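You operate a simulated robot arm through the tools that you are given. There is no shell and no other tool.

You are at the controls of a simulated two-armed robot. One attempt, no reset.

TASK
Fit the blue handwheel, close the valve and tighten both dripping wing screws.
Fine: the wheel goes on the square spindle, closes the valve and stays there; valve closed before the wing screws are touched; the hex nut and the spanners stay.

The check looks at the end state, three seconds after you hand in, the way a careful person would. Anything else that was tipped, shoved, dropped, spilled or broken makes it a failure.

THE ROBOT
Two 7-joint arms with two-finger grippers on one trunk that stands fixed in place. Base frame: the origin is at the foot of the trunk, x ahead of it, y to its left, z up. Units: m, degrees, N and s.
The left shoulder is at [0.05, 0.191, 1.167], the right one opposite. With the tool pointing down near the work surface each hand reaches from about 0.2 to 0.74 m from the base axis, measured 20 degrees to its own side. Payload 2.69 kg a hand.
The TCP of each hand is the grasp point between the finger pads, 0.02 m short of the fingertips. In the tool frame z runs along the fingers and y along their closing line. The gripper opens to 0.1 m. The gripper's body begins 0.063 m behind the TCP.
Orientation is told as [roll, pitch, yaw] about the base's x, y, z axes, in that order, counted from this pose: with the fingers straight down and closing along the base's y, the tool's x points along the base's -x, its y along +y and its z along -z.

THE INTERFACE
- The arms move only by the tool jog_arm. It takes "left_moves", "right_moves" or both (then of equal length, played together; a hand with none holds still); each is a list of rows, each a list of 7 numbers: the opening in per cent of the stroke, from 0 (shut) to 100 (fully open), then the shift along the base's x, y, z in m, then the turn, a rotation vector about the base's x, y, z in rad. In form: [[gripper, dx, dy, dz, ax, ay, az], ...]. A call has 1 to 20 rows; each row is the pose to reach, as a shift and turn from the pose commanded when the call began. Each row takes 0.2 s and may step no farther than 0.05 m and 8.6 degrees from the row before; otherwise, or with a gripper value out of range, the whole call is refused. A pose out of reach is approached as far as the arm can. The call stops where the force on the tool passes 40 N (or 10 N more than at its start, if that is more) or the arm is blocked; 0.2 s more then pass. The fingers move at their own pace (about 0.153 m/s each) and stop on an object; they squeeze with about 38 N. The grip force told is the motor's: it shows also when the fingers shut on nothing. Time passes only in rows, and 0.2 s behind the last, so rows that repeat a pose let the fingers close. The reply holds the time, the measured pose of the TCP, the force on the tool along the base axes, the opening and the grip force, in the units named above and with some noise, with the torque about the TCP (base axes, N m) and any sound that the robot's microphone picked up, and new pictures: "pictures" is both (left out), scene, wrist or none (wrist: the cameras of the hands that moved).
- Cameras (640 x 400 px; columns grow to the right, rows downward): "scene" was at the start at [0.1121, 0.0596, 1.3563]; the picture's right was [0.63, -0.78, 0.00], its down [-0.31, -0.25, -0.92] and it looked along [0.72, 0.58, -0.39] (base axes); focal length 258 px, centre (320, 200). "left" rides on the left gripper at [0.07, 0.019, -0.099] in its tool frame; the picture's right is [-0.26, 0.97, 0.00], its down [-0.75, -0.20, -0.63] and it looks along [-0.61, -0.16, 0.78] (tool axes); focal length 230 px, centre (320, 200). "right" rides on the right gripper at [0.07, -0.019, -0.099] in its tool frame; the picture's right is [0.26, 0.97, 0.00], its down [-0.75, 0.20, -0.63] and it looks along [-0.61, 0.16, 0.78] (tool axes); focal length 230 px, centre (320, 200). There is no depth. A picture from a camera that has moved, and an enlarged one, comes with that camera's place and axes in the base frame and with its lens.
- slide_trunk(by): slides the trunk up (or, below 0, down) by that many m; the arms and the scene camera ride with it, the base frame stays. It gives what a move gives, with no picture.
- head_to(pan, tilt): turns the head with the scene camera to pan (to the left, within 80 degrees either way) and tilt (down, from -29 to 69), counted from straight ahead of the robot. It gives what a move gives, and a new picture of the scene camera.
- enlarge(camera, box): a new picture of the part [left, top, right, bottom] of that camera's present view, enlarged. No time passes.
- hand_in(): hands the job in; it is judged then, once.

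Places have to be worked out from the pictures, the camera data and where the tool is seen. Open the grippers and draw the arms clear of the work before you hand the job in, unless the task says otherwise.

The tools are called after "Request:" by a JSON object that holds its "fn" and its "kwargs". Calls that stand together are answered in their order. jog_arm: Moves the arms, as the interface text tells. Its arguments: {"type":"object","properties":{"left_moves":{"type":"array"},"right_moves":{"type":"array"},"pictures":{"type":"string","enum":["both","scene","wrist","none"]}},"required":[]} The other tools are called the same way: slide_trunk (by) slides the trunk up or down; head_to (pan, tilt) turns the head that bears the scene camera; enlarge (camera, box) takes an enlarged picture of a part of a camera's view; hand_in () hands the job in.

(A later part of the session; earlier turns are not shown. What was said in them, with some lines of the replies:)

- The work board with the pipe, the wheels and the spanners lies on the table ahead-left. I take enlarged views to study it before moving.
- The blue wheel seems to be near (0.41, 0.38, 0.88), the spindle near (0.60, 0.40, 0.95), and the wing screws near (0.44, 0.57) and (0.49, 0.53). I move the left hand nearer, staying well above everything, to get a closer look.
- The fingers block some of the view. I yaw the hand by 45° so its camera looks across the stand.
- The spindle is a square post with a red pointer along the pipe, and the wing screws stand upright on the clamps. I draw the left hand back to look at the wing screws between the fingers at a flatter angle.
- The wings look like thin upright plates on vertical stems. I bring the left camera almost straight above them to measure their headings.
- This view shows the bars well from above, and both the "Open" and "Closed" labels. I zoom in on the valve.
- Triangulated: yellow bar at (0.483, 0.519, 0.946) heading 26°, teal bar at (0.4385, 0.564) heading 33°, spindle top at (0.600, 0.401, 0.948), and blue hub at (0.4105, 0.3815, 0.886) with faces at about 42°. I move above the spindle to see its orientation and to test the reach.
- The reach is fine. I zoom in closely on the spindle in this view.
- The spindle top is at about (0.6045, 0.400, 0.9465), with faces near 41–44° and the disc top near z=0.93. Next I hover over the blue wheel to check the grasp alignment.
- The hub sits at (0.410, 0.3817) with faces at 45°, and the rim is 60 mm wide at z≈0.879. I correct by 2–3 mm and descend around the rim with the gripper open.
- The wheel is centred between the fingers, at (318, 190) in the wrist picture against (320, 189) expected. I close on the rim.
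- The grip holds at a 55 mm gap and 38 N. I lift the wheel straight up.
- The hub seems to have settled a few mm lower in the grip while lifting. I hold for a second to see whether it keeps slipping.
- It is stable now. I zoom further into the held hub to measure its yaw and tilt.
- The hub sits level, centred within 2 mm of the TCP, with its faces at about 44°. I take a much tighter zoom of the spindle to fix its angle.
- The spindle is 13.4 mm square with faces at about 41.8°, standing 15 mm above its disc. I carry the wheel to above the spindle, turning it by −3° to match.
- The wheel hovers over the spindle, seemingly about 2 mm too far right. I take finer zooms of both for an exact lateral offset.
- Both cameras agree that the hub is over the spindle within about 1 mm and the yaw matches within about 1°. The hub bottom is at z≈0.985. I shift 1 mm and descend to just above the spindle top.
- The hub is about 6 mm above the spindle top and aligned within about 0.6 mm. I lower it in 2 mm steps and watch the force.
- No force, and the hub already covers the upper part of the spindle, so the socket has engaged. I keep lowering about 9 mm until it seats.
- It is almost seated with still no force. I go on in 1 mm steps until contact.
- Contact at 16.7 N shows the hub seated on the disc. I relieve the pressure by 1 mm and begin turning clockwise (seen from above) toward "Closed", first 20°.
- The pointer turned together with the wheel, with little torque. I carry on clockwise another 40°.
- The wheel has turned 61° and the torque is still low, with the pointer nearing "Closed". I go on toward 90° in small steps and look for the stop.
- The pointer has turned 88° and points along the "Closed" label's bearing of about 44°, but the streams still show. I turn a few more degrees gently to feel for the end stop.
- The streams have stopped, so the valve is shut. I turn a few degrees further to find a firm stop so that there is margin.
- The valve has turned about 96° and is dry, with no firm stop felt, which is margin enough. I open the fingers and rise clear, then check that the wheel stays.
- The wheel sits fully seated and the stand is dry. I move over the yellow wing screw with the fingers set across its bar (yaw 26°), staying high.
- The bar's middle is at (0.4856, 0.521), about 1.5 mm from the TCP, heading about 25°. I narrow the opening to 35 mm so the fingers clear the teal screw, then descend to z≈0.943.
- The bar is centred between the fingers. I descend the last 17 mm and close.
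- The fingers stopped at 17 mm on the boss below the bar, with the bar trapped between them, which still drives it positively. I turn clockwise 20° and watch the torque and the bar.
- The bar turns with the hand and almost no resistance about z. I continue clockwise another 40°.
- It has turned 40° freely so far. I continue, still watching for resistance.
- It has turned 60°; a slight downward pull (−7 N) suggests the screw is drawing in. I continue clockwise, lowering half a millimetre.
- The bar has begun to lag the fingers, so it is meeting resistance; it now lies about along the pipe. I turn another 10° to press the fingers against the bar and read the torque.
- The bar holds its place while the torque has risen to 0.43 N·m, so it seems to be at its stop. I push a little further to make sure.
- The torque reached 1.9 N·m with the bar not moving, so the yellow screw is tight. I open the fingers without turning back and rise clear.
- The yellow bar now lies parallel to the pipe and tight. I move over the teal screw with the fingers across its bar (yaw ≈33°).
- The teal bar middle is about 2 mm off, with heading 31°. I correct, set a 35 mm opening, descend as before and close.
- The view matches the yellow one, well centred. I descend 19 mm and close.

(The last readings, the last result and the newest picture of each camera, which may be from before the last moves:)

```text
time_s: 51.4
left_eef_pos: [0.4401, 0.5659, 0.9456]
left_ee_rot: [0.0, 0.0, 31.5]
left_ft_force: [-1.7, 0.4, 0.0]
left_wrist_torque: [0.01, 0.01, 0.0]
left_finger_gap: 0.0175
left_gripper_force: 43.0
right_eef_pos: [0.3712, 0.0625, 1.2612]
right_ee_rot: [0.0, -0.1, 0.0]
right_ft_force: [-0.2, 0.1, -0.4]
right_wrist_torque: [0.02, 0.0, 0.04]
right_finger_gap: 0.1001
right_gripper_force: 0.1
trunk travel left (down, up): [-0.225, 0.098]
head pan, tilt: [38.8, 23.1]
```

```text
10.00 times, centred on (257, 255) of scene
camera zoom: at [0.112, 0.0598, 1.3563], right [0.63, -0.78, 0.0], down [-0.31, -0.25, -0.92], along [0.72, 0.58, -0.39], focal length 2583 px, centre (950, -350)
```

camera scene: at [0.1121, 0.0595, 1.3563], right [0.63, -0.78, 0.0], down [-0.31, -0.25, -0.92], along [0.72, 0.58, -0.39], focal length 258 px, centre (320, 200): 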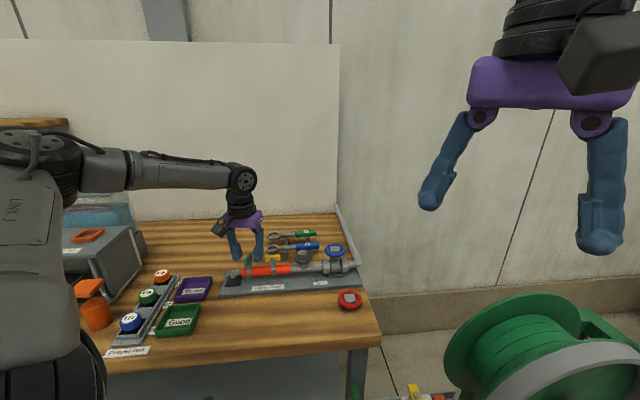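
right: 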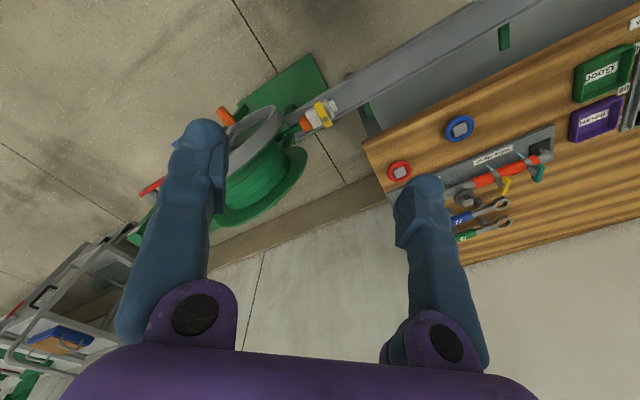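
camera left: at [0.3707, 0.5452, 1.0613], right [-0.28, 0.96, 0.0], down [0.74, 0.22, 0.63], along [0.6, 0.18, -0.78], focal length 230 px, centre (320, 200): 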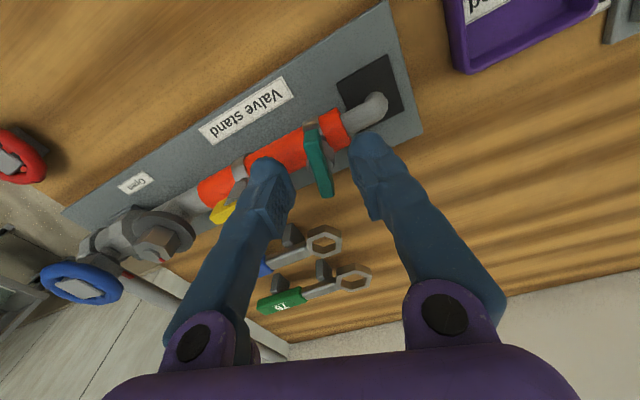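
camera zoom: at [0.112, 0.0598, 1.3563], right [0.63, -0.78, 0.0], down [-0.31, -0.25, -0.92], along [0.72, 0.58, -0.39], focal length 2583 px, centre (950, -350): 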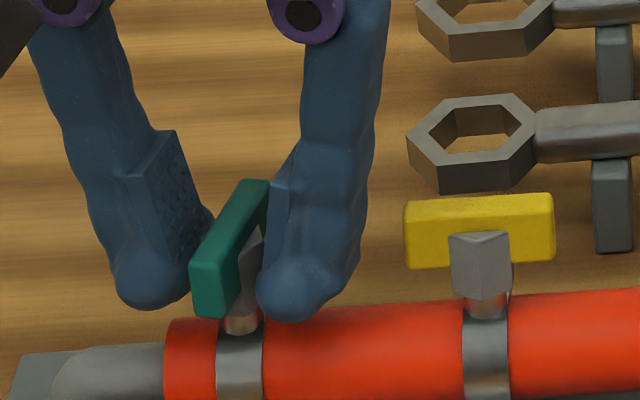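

The grip is the same as on the yellow one (17.5 mm, 43 N). I turn clockwise by 60° in smooth steps.

Request:
{"fn": "jog_arm", "kwargs": {"left_moves": [[0, 0, 0, 0, 0, 0, -0.06], [0, 0, 0, 0, 0, 0, -0.12], [0, 0, 0, 0, 0, 0, -0.18], [0, 0, 0, 0, 0, 0, -0.24], [0, 0, 0, 0, 0, 0, -0.31], [0, 0, 0, 0, 0, 0, -0.38], [0, 0, 0, 0, 0, 0, -0.45], [0, 0, 0, 0, 0, 0, -0.52], [0, 0, 0, 0, 0, 0, -0.59], [0, 0, 0, 0, 0, 0, -0.66], [0, 0, 0, 0, 0, 0, -0.73], [0, 0, 0, 0, 0, 0, -0.8], [0, 0, 0, 0, 0, 0, -0.87], [0, 0, 0, 0, 0, 0, -0.94], [0, 0, 0, 0, 0, 0, -1.0], [0, 0, 0, 0, 0, 0, -1.05]]}}

Request:
{"fn": "enlarge", "kwargs": {"camera": "left", "box": [260, 120, 380, 210]}}

Request:
{"fn": "enlarge", "kwargs": {"camera": "scene", "box": [225, 235, 289, 275]}}

```text
time_s: 54.8
left_eef_pos: [0.4381, 0.5657, 0.9447]
left_ee_rot: [-0.1, 0.1, -28.9]
left_ft_force: [8.7, -11.6, -0.9]
left_wrist_torque: [-0.13, -0.21, 0.05]
left_finger_gap: 0.0174
left_gripper_force: 42.8
right_eef_pos: [0.373, 0.0602, 1.2604]
right_ee_rot: [0.1, 0.1, 0.0]
right_ft_force: [0.6, 0.3, 0.2]
right_wrist_torque: [0.0, 0.02, -0.01]
right_finger_gap: 0.0998
right_gripper_force: 0.2
trunk travel left (down, up): [-0.225, 0.098]
head pan, tilt: [38.8, 23.1]
camera scene: at [0.1132, 0.0584, 1.3562], right [0.63, -0.78, 0.0], down [-0.31, -0.24, -0.92], along [0.72, 0.58, -0.39], focal length 258 px, centre (320, 200)
camera left: at [0.3879, 0.6157, 1.044], right [0.69, 0.72, 0.0], down [0.56, -0.54, 0.63], along [0.45, -0.44, -0.78], focal length 230 px, centre (320, 200)
```

scene: 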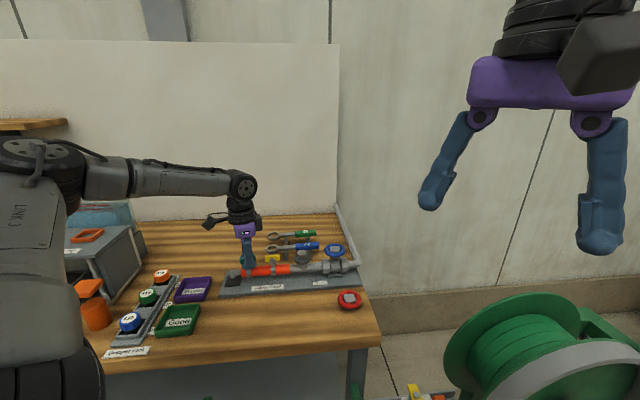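
left: 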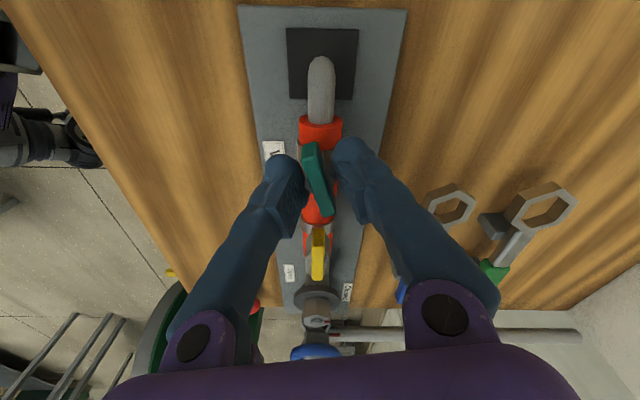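

```text
4.44 times, centred on (320, 165) of left
camera zoom: at [0.3879, 0.6157, 1.044], right [0.69, 0.72, 0.0], down [0.56, -0.54, 0.63], along [0.45, -0.44, -0.78], focal length 1022 px, centre (320, 356)
```

zoom: 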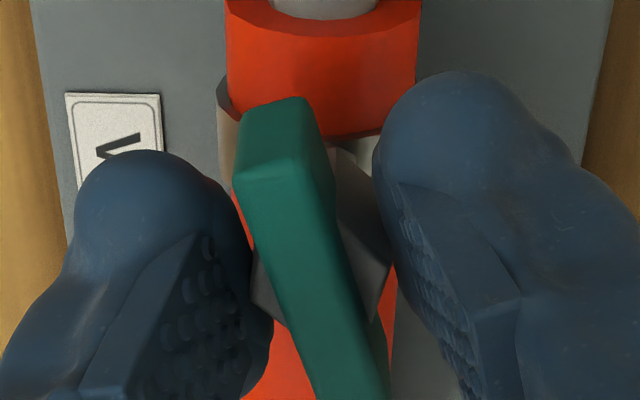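

```text
10.00 times, centred on (257, 255) of scene
camera zoom: at [0.1132, 0.0584, 1.3562], right [0.63, -0.78, 0.0], down [-0.31, -0.24, -0.92], along [0.72, 0.58, -0.39], focal length 2583 px, centre (950, -350)
```

zoom: 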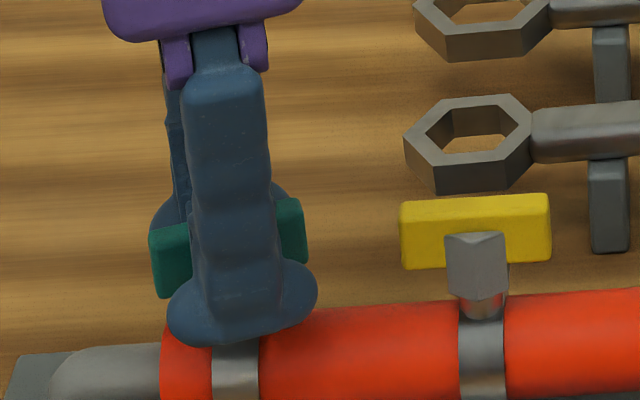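

It has turned 60° with the bar still following, with some side load (14 N). I shift 1 mm to relieve it and continue 20°.

Request:
{"fn": "jog_arm", "kwargs": {"left_moves": [[0, 0.0006, -0.0008, 0, 0, 0, -0.03], [0, 0.0006, -0.0008, 0, 0, 0, -0.08], [0, 0.0006, -0.0008, 0, 0, 0, -0.13], [0, 0.0006, -0.0008, 0, 0, 0, -0.18], [0, 0.0006, -0.0008, 0, 0, 0, -0.23], [0, 0.0006, -0.0008, 0, 0, 0, -0.28], [0, 0.0006, -0.0008, 0, 0, 0, -0.33], [0, 0.0006, -0.0008, 0, 0, 0, -0.36]], "pictures": "none"}}

Request:
{"fn": "enlarge", "kwargs": {"camera": "left", "box": [260, 120, 380, 210]}}

Request:
{"fn": "enlarge", "kwargs": {"camera": "scene", "box": [225, 235, 289, 275]}}

```text
time_s: 56.6
left_eef_pos: [0.4386, 0.5662, 0.9451]
left_ee_rot: [-0.1, 0.1, -49.2]
left_ft_force: [-5.1, -7.4, -6.6]
left_wrist_torque: [-0.02, 0.1, 0.2]
left_finger_gap: 0.0174
left_gripper_force: 42.8
right_eef_pos: [0.3703, 0.0607, 1.2608]
right_ee_rot: [0.1, 0.0, 0.0]
right_ft_force: [0.0, 0.4, -0.9]
right_wrist_torque: [0.0, 0.0, -0.02]
right_finger_gap: 0.1
right_gripper_force: 0.1
trunk travel left (down, up): [-0.225, 0.098]
head pan, tilt: [38.8, 23.1]
```

```text
4.44 times, centred on (320, 165) of left
camera zoom: at [0.4086, 0.6309, 1.0441], right [0.9, 0.43, 0.0], down [0.34, -0.7, 0.63], along [0.27, -0.57, -0.78], focal length 1022 px, centre (320, 356)
```

zoom: 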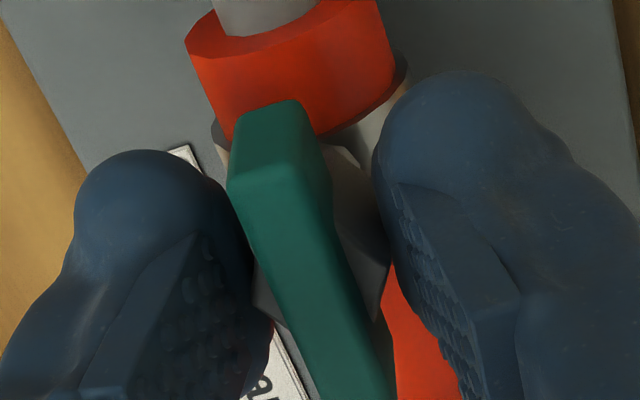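

```text
10.00 times, centred on (257, 255) of scene
camera zoom: at [0.112, 0.0593, 1.3563], right [0.63, -0.78, 0.0], down [-0.31, -0.24, -0.92], along [0.72, 0.58, -0.39], focal length 2583 px, centre (950, -350)
```

zoom: 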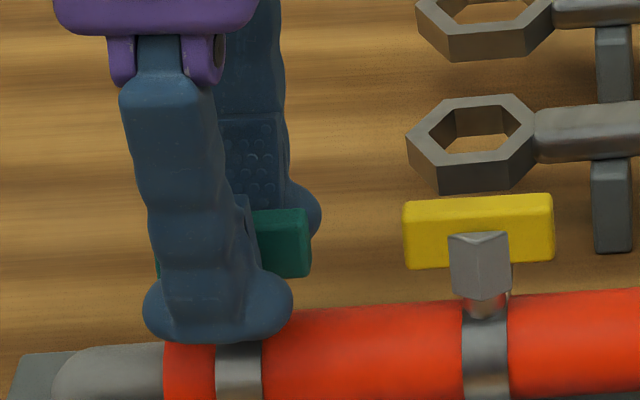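

The bar begins to lag and the torque rises to 0.2 N·m. I continue turning to bring the fingers hard against the bar.

Request:
{"fn": "jog_arm", "kwargs": {"left_moves": [[0, -0.0004, -0.0005, 0, 0, 0, -0.05], [0, -0.0004, -0.0005, 0, 0, 0, -0.1], [0, -0.0004, -0.0005, 0, 0, 0, -0.15], [0, -0.0004, -0.0005, 0, 0, 0, -0.2], [0, -0.0004, -0.0005, 0, 0, 0, -0.25], [0, -0.0004, -0.0005, 0, 0, 0, -0.3], [0, -0.0004, -0.0005, 0, 0, 0, -0.3]], "pictures": "none"}}

Request:
{"fn": "enlarge", "kwargs": {"camera": "left", "box": [260, 120, 380, 210]}}

Request:
{"fn": "enlarge", "kwargs": {"camera": "scene", "box": [225, 235, 289, 275]}}

```text
time_s: 58.2
left_eef_pos: [0.4393, 0.5658, 0.9451]
left_ee_rot: [0.2, -0.1, -66.7]
left_ft_force: [3.8, 3.3, 0.3]
left_wrist_torque: [0.08, 0.0, 0.31]
left_finger_gap: 0.0158
left_gripper_force: 41.6
right_eef_pos: [0.3714, 0.0628, 1.2605]
right_ee_rot: [0.0, 0.0, 0.0]
right_ft_force: [-0.3, 0.1, 0.2]
right_wrist_torque: [0.01, 0.03, 0.01]
right_finger_gap: 0.1001
right_gripper_force: 0.2
trunk travel left (down, up): [-0.225, 0.098]
head pan, tilt: [38.8, 23.1]
```

```text
4.44 times, centred on (320, 165) of left
camera zoom: at [0.4289, 0.6368, 1.044], right [0.99, 0.15, 0.0], down [0.11, -0.77, 0.63], along [0.09, -0.62, -0.78], focal length 1022 px, centre (320, 356)
```

zoom: 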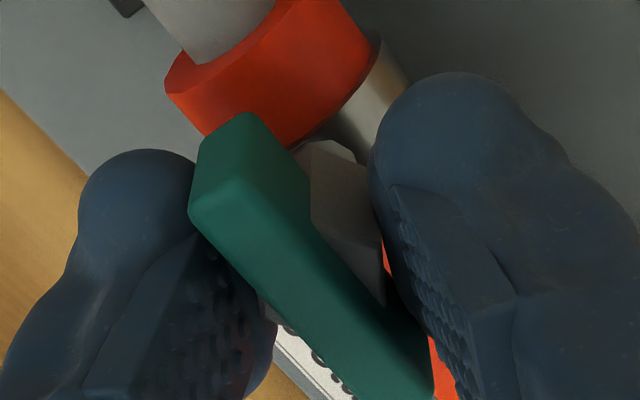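

```text
10.00 times, centred on (257, 255) of scene
camera zoom: at [0.1124, 0.06, 1.3563], right [0.63, -0.78, 0.0], down [-0.31, -0.25, -0.92], along [0.72, 0.58, -0.39], focal length 2583 px, centre (950, -350)
```

zoom: 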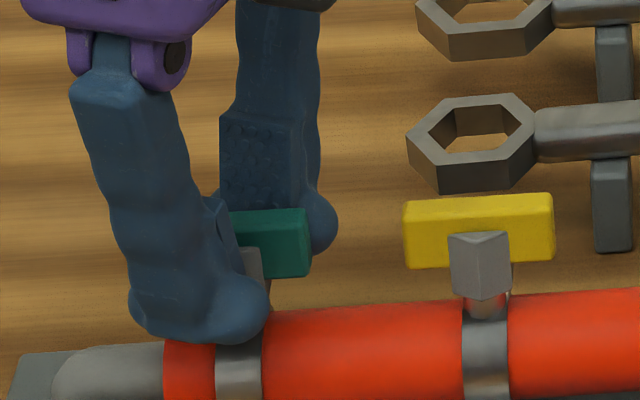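

The teal bar is stationary now and lies along the pipe. I push the last few degrees, as with the yellow one, to confirm it is tight.

Request:
{"fn": "jog_arm", "kwargs": {"left_moves": [[0, 0, 0, 0, 0, 0, -0.03], [0, 0, 0, 0, 0, 0, -0.06], [0, 0, 0, 0, 0, 0, -0.09], [0, 0, 0, 0, 0, 0, -0.12], [0, 0, 0, 0, 0, 0, -0.12]], "pictures": "none"}}

Request:
{"fn": "enlarge", "kwargs": {"camera": "left", "box": [260, 120, 380, 210]}}

Request:
{"fn": "enlarge", "kwargs": {"camera": "scene", "box": [225, 235, 289, 275]}}

```text
time_s: 59.4
left_eef_pos: [0.4389, 0.5656, 0.9449]
left_ee_rot: [0.1, -0.1, -73.4]
left_ft_force: [4.1, 8.9, 6.4]
left_wrist_torque: [-0.01, -0.15, 1.89]
left_finger_gap: 0.0181
left_gripper_force: 42.9
right_eef_pos: [0.3717, 0.0619, 1.2616]
right_ee_rot: [0.0, 0.0, -0.1]
right_ft_force: [0.7, -0.2, 0.4]
right_wrist_torque: [0.0, 0.0, 0.0]
right_finger_gap: 0.1001
right_gripper_force: 0.0
trunk travel left (down, up): [-0.225, 0.098]
head pan, tilt: [38.8, 23.1]
```

```text
4.44 times, centred on (320, 165) of left
camera zoom: at [0.4374, 0.6379, 1.0442], right [1.0, 0.03, 0.0], down [0.02, -0.78, 0.63], along [0.02, -0.63, -0.78], focal length 1022 px, centre (320, 356)
```

zoom: 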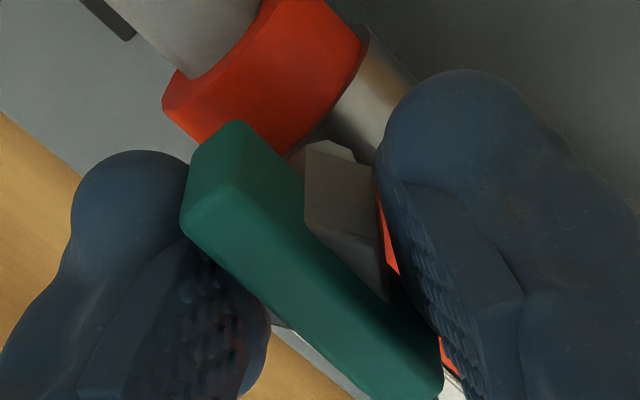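

```text
10.00 times, centred on (257, 255) of scene
camera zoom: at [0.1121, 0.0599, 1.3563], right [0.63, -0.78, 0.0], down [-0.31, -0.25, -0.92], along [0.72, 0.58, -0.39], focal length 2583 px, centre (950, -350)
```

zoom: 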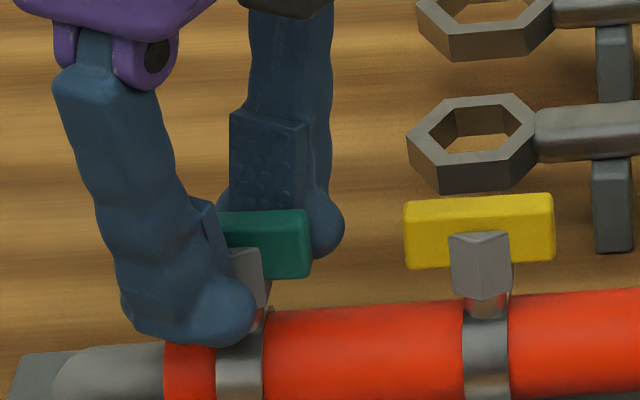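

The teal screw also reads 1.9 N·m with the bar fixed, so both are tight. I release, rise, and check everything.

Request:
{"fn": "jog_arm", "kwargs": {"left_moves": [[25, 0, 0, 0, 0, 0, 0], [35, 0, 0, 0, 0, 0, 0], [38, 0, 0, 0, 0, 0, 0], [38, 0, 0, 0.02, 0, 0, 0], [38, 0, 0, 0.05, 0, 0, 0], [38, 0, 0, 0.09, 0, 0, 0], [38, 0, 0, 0.13, 0, 0, 0], [38, -0.02, 0.0, 0.17, 0, 0, 0.1], [38, -0.05, 0, 0.2, 0, 0, 0.2], [38, -0.09, -0.01, 0.23, 0, 0, 0.3], [50, -0.12, -0.03, 0.26, 0, 0, 0.4], [60, -0.14, -0.06, 0.28, 0, 0, 0.5], [80, -0.14, -0.09, 0.29, 0, 0, 0.6], [100, -0.14, -0.12, 0.29, 0, 0, 0.7], [100, -0.14, -0.13, 0.29, 0, 0, 0.8]]}}

Request:
{"fn": "enlarge", "kwargs": {"camera": "scene", "box": [215, 220, 375, 320]}}

Request:
{"fn": "enlarge", "kwargs": {"camera": "scene", "box": [230, 240, 310, 300]}}

Request:
{"fn": "enlarge", "kwargs": {"camera": "scene", "box": [315, 235, 363, 270]}}

```text
refused: row 10 steps farther than a row can; nothing moved
```

```text
4.00 times, centred on (295, 270) of scene
camera zoom: at [0.1121, 0.0599, 1.3563], right [0.63, -0.78, 0.0], down [-0.31, -0.25, -0.92], along [0.72, 0.58, -0.39], focal length 1033 px, centre (420, -80)
```

zoom: 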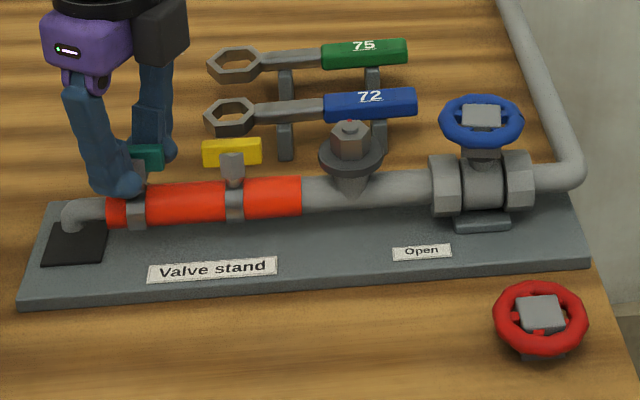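

```text
6.67 times, centred on (270, 270) of scene
camera zoom: at [0.1121, 0.0599, 1.3563], right [0.63, -0.78, 0.0], down [-0.31, -0.25, -0.92], along [0.72, 0.58, -0.39], focal length 1722 px, centre (653, -267)
```

zoom: 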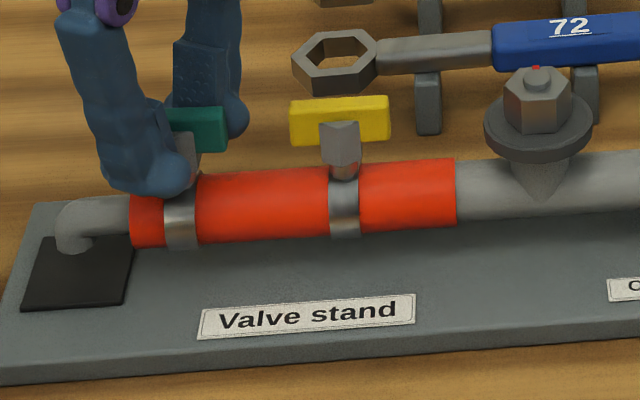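

```text
11.43 times, centred on (339, 252) of scene
camera zoom: at [0.1121, 0.0599, 1.3563], right [0.63, -0.78, 0.0], down [-0.31, -0.25, -0.92], along [0.72, 0.58, -0.39], focal length 2952 px, centre (103, -400)
```

zoom: 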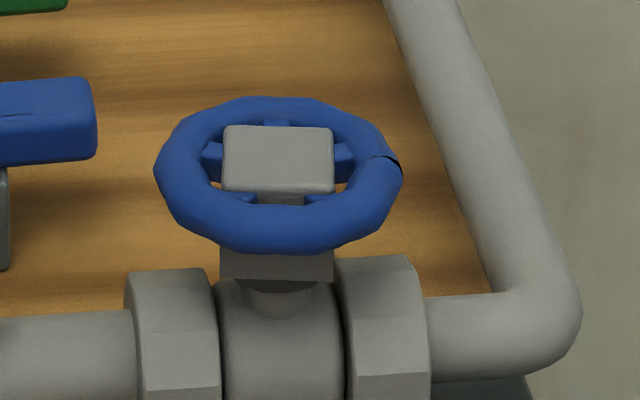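

The call was refused because one step was too large. I release and rise with smaller steps, then draw back.

Request:
{"fn": "jog_arm", "kwargs": {"left_moves": [[25, 0, 0, 0, 0, 0, 0], [35, 0, 0, 0, 0, 0, 0], [38, 0, 0, 0, 0, 0, 0], [38, 0, 0, 0.02, 0, 0, 0], [38, 0, 0, 0.05, 0, 0, 0], [38, 0, 0, 0.085, 0, 0, 0], [38, 0, 0, 0.12, 0, 0, 0], [38, -0.01, 0, 0.15, 0, 0, 0.1], [38, -0.03, 0, 0.18, 0, 0, 0.2], [38, -0.05, -0.01, 0.21, 0, 0, 0.3], [50, -0.07, -0.03, 0.23, 0, 0, 0.4], [60, -0.09, -0.05, 0.25, 0, 0, 0.5], [80, -0.11, -0.07, 0.27, 0, 0, 0.6], [100, -0.12, -0.1, 0.28, 0, 0, 0.7], [100, -0.13, -0.13, 0.29, 0, 0, 0.8], [100, -0.14, -0.15, 0.29, 0, 0, 0.9], [100, -0.14, -0.15, 0.29, 0, 0, 1.0], [100, -0.14, -0.15, 0.29, 0, 0, 1.1]]}}

Request:
{"fn": "enlarge", "kwargs": {"camera": "scene", "box": [215, 220, 375, 320]}}

Request:
{"fn": "enlarge", "kwargs": {"camera": "scene", "box": [230, 240, 310, 300]}}

Request:
{"fn": "enlarge", "kwargs": {"camera": "left", "box": [270, 30, 480, 200]}}

```text
time_s: 63.2
left_eef_pos: [0.2995, 0.4154, 1.235]
left_ee_rot: [0.0, 0.0, -10.2]
left_ft_force: [-0.5, 0.4, -0.3]
left_wrist_torque: [-0.01, 0.01, 0.05]
left_finger_gap: 0.1001
left_gripper_force: 0.0
right_eef_pos: [0.3694, 0.061, 1.2616]
right_ee_rot: [0.1, 0.0, 0.0]
right_ft_force: [-0.8, 0.1, 0.0]
right_wrist_torque: [0.01, 0.02, -0.02]
right_finger_gap: 0.1001
right_gripper_force: 0.1
trunk travel left (down, up): [-0.225, 0.098]
head pan, tilt: [38.8, 23.1]
camera scene: at [0.112, 0.0594, 1.3563], right [0.63, -0.78, 0.0], down [-0.31, -0.24, -0.92], along [0.72, 0.58, -0.39], focal length 258 px, centre (320, 200)
camera left: at [0.2351, 0.4462, 1.3341], right [0.43, 0.9, 0.0], down [0.7, -0.33, 0.63], along [0.57, -0.27, -0.78], focal length 230 px, centre (320, 200)
```

scene: 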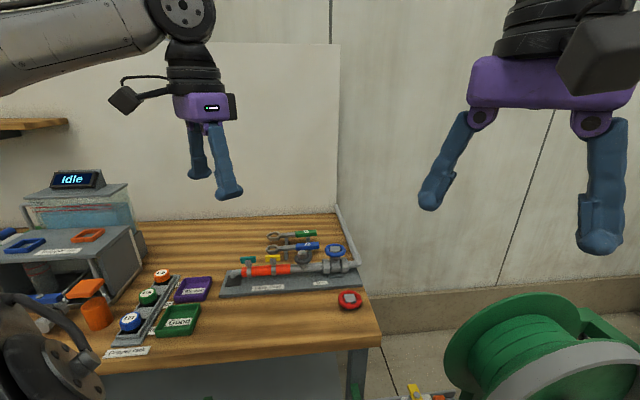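
left: 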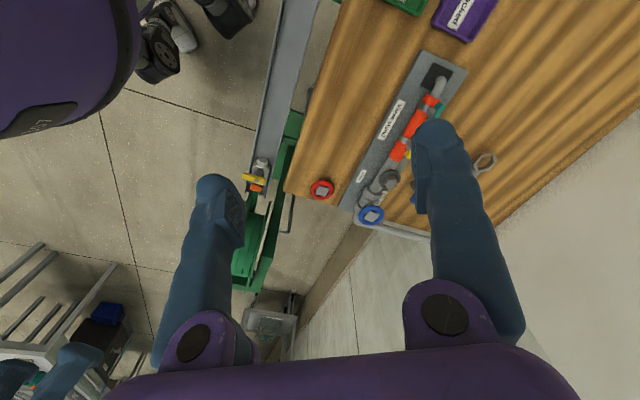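

```text
4.00 times, centred on (295, 270) of scene
camera zoom: at [0.112, 0.0594, 1.3563], right [0.63, -0.78, 0.0], down [-0.31, -0.24, -0.92], along [0.72, 0.58, -0.39], focal length 1033 px, centre (420, -80)
```

zoom: 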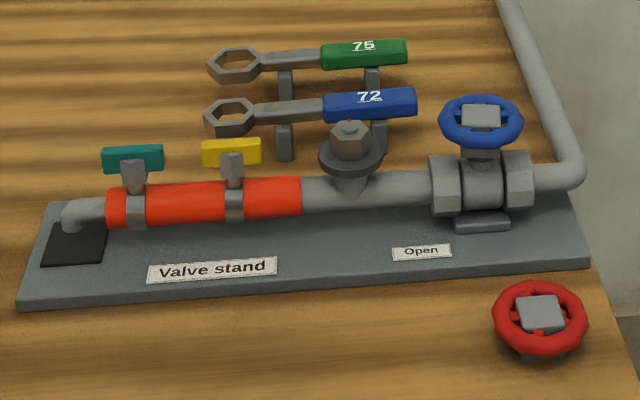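

```text
6.67 times, centred on (270, 270) of scene
camera zoom: at [0.112, 0.0594, 1.3563], right [0.63, -0.78, 0.0], down [-0.31, -0.24, -0.92], along [0.72, 0.58, -0.39], focal length 1722 px, centre (653, -267)
```

zoom: 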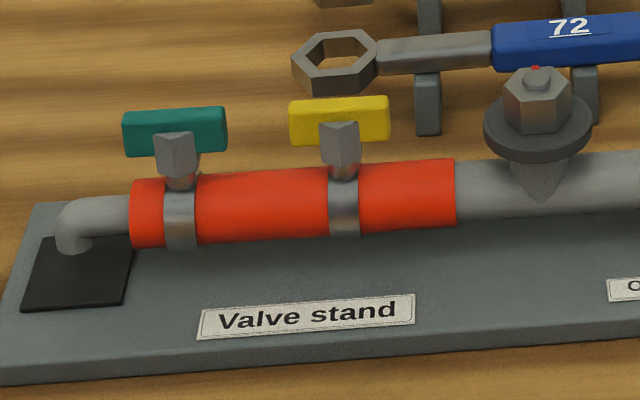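

```text
2.35 times, centred on (375, 115) of left
camera zoom: at [0.2351, 0.4462, 1.3341], right [0.43, 0.9, 0.0], down [0.7, -0.33, 0.63], along [0.57, -0.27, -0.78], focal length 541 px, centre (191, 400)
```

zoom: 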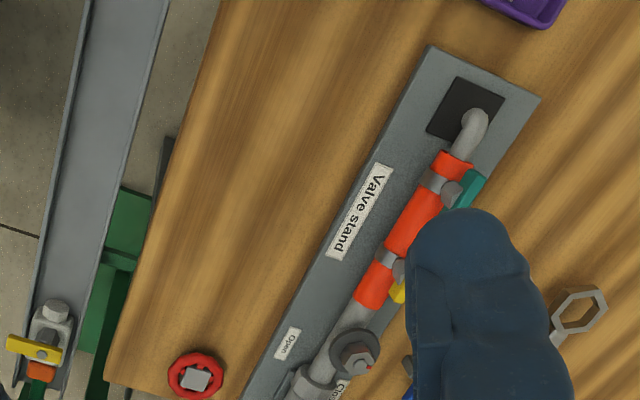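

The wheel is seated and the valve shut, with no drips. Both wing screws lie tight along the pipe, the hex nut and spanners are untouched, and both grippers are open and clear. I hand the job in.

Request:
{"fn": "hand_in", "kwargs": {}}

```text
The job is handed in.
```

I fitted the blue handwheel, closed the valve and tightened both wing screws, then handed the job in. The result of the check has not come back yet.

- **Handwheel:** it sits on the square spindle, down on the disc, and stayed there after I let go.
- **Valve:** I turned it about 96° clockwise, just past the "Closed" label. I felt no hard stop, but the outlet stream and both drips had stopped by about 93°.
- **Wing screws:** I touched them only after the valve was shut. The yellow and then the teal one turned clockwise until its bar lay along the pipe and stopped moving. Each read about 1.9 N·m with no further movement.
- **Everything else:** in the last pictures the hex nut, both spanners and the red wheel were where they started. Both grippers were open and clear of the work.
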